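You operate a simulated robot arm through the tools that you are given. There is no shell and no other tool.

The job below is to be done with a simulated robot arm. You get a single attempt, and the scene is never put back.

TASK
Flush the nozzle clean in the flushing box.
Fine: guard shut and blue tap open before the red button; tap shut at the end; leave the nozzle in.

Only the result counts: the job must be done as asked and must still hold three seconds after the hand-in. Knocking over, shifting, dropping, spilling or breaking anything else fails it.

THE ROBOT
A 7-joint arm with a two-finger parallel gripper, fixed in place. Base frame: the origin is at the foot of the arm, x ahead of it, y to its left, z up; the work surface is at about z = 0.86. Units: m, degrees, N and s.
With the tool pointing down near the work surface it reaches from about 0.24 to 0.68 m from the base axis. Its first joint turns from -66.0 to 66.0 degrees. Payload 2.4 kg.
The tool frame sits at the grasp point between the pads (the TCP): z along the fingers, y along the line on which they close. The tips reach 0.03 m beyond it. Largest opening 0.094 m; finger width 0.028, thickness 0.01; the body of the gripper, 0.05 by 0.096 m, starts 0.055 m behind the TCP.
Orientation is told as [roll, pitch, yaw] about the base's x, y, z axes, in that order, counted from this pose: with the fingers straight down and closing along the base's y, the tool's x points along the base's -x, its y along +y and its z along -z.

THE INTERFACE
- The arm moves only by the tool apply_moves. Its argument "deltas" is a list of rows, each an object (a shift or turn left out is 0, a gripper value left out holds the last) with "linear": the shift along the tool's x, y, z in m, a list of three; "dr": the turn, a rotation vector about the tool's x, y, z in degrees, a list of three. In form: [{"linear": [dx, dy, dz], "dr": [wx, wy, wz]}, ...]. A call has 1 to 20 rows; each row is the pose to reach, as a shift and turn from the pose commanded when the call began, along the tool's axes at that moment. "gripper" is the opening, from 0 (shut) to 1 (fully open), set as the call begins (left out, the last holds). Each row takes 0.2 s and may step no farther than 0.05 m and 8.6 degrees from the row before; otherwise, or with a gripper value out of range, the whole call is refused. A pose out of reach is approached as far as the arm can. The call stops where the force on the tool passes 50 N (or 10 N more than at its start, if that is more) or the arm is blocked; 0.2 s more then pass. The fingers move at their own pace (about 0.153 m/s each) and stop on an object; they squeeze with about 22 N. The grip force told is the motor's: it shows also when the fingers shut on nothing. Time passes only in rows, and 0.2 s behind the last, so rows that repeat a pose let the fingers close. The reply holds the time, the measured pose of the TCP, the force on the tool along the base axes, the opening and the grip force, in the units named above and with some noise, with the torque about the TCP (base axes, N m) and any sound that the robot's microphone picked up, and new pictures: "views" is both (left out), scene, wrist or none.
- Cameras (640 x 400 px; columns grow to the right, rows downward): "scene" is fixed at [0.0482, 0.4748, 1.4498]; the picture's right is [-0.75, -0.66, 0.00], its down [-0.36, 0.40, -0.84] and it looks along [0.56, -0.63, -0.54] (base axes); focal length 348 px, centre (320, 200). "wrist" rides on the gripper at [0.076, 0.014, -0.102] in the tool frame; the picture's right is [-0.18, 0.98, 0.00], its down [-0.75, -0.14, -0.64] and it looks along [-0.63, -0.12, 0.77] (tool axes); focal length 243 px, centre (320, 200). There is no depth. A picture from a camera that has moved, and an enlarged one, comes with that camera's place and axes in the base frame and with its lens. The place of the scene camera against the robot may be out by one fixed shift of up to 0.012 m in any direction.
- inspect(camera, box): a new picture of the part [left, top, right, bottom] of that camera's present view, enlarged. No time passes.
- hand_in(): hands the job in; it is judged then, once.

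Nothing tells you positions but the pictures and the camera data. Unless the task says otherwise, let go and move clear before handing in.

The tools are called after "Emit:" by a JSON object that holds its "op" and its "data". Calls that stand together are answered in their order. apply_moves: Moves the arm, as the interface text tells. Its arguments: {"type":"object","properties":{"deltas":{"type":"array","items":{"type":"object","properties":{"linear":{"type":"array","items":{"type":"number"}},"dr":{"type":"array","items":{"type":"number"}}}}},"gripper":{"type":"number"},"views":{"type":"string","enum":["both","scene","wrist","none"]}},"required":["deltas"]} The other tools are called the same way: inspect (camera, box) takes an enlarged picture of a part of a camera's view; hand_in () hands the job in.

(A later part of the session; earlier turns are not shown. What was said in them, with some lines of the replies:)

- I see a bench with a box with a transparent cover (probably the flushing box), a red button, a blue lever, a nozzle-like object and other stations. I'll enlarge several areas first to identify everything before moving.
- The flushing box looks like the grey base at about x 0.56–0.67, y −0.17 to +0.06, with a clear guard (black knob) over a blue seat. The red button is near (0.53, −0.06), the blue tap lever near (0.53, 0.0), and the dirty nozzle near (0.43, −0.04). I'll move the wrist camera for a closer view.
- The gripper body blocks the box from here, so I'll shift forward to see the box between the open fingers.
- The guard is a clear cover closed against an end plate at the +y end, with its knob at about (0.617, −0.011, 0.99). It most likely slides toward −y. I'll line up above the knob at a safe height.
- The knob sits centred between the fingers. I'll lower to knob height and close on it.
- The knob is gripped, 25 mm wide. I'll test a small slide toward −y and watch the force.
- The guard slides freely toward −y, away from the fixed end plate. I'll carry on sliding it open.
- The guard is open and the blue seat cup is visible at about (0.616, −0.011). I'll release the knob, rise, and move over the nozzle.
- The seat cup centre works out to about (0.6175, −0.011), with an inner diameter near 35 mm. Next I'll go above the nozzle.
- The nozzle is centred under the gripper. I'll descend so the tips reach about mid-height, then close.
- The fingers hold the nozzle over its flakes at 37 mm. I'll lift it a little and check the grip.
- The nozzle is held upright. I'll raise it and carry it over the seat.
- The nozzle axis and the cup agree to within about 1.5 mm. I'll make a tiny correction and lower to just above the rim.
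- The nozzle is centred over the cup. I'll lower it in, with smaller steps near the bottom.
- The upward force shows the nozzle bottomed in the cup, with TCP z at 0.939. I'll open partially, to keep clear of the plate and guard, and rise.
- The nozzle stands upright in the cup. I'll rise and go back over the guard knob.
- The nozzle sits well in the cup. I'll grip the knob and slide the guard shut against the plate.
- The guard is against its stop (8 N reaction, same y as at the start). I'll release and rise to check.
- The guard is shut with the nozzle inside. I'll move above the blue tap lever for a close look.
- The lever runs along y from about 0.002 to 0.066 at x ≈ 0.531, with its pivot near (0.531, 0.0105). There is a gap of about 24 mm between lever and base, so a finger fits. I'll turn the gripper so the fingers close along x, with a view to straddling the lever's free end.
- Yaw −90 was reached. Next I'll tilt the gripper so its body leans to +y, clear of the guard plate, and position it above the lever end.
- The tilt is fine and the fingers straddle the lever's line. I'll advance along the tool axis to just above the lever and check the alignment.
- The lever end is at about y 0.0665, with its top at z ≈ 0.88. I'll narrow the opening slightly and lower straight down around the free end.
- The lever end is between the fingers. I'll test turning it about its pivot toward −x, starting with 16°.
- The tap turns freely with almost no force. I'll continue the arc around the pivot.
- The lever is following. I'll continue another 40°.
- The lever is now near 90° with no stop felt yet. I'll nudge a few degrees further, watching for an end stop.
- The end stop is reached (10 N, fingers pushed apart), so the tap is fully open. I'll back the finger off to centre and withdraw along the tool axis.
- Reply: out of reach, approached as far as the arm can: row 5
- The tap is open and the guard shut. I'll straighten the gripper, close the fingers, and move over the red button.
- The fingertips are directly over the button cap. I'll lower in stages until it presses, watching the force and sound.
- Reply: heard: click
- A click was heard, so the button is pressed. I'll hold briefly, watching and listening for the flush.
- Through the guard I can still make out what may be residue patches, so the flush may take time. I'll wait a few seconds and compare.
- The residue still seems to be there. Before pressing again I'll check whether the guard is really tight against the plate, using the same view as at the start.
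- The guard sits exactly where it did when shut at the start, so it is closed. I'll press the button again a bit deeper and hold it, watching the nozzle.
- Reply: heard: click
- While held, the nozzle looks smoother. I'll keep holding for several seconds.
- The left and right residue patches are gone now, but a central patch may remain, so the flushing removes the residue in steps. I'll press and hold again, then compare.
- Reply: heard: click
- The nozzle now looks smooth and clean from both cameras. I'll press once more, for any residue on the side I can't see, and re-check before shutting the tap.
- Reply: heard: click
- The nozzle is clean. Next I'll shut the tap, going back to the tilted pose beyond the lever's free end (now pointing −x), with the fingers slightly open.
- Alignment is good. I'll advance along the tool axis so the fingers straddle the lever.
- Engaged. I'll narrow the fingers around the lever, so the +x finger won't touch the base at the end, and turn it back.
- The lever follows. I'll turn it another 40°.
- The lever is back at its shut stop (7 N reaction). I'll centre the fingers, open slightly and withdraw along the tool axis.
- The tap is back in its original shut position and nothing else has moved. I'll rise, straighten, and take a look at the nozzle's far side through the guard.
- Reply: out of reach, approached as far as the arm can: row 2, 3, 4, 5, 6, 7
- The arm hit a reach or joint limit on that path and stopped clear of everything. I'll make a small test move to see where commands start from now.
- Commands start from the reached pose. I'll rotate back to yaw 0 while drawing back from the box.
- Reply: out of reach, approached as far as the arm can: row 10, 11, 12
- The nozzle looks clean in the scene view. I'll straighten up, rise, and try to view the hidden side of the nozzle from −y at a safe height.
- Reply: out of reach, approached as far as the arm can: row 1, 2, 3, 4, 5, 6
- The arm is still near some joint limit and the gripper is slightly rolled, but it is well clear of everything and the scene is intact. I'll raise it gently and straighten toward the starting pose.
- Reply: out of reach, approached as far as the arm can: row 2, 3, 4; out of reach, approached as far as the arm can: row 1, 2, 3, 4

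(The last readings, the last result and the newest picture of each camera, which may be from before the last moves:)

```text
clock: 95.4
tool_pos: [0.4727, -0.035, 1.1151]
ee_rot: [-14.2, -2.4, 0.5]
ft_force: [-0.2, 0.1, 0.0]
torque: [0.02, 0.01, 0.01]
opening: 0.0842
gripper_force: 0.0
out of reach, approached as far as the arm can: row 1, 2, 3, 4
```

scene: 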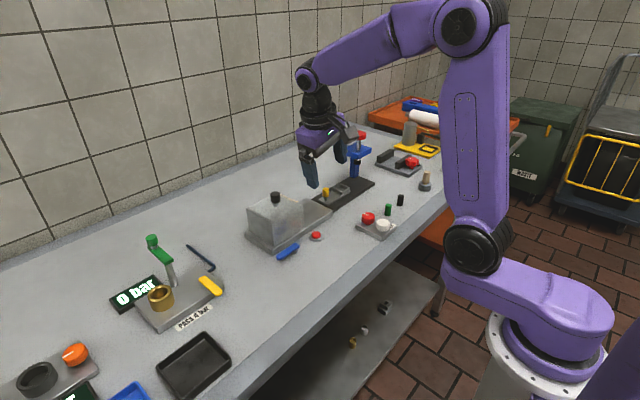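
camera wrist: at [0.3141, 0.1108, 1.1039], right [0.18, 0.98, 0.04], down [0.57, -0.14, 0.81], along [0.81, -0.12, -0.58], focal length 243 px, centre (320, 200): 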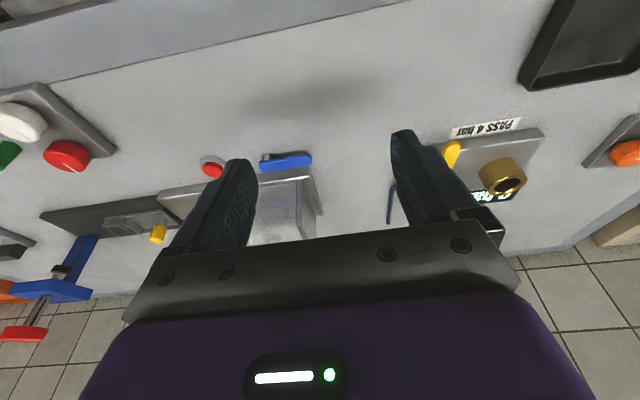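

The arm is well clear. I'll take a final unobstructed look at the nozzle, guard, tap and surroundings.

Emit:
{"op": "inspect", "data": {"camera": "scene", "box": [265, 200, 300, 235]}}

Emit:
{"op": "inspect", "data": {"camera": "scene", "box": [240, 180, 340, 270]}}

Emit:
{"op": "inspect", "data": {"camera": "wrist", "box": [260, 60, 460, 230]}}

Emit:
{"op": "inspect", "data": {"camera": "wrist", "box": [0, 0, 640, 400]}}

```text
11.43 times, centred on (282, 218) of scene
camera zoom: at [0.0482, 0.4748, 1.4498], right [-0.75, -0.66, 0.0], down [-0.36, 0.4, -0.84], along [0.56, -0.63, -0.54], focal length 3973 px, centre (749, 0)
```

zoom: 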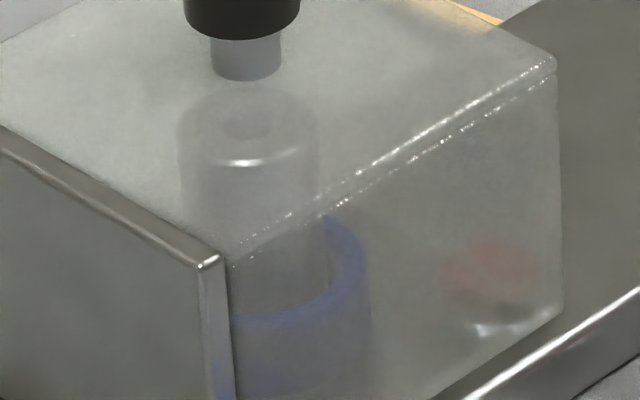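

```text
4.44 times, centred on (290, 225) of scene
camera zoom: at [0.0482, 0.4748, 1.4498], right [-0.75, -0.66, 0.0], down [-0.36, 0.4, -0.84], along [0.56, -0.63, -0.54], focal length 1545 px, centre (453, 89)
```

zoom: 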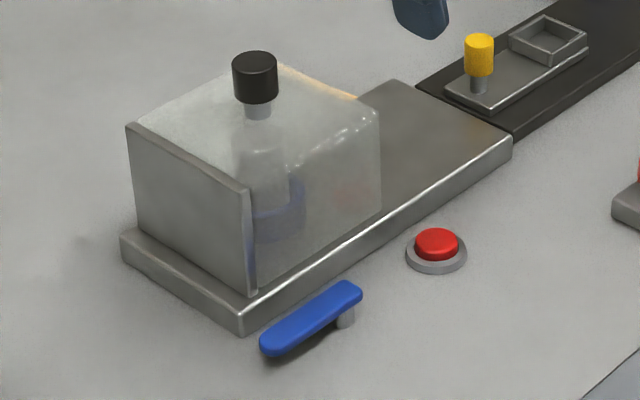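

```text
2.35 times, centred on (360, 145) of wrist
camera zoom: at [0.3915, 0.004, 1.2073], right [0.19, 0.95, -0.23], down [0.72, 0.03, 0.69], along [0.66, -0.3, -0.69], focal length 571 px, centre (226, 329)
```

zoom: 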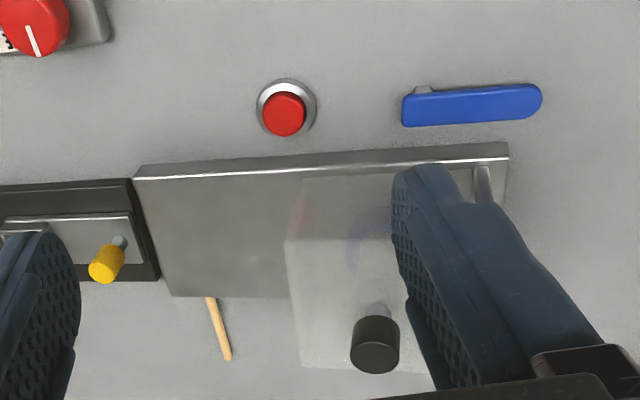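

```text
1.00 times, centred on (320, 200) of wrist (not enlarged: the box is as wide or as high as the picture)
camera zoom: at [0.3915, 0.004, 1.2073], right [0.19, 0.95, -0.23], down [0.72, 0.03, 0.69], along [0.66, -0.3, -0.69], focal length 243 px, centre (320, 200)
```

zoom: 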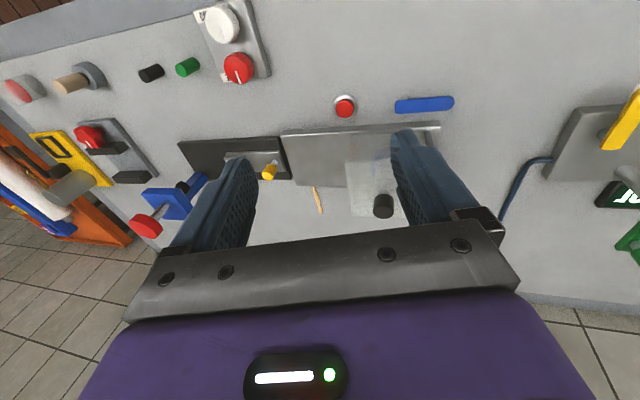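

The nozzle looks clean and smooth from every side I could see through the guard. It is seated in the cup, with the guard shut against its plate and the blue tap lever back at its shut stop. The other items are where they were and the gripper is empty and clear, so I'm handing in.

Emit:
{"op": "hand_in", "data": {}}

```text
The job is handed in.
```

I flushed the nozzle and handed the job in. It looks clean from every side I could see through the guard, but I couldn't view its far side (+x).

- **Setup:** I slid the guard open, seated the nozzle in the blue cup and slid the guard shut. I then turned the blue tap to its open stop before pressing the red button.
- **Flushing:** It took several presses. Residue was still visible after the first, partly gone after the second, and none showed after the third. I pressed a fourth time in case any was left on the far side.
- **End state:** The tap is back at its shut stop, the guard is shut and the nozzle is still in the cup.
- **Arm:** While backing away it hit a joint or reach limit and stopped slightly tilted. The gripper is empty and well clear of the bench, and nothing else on the bench looks disturbed.
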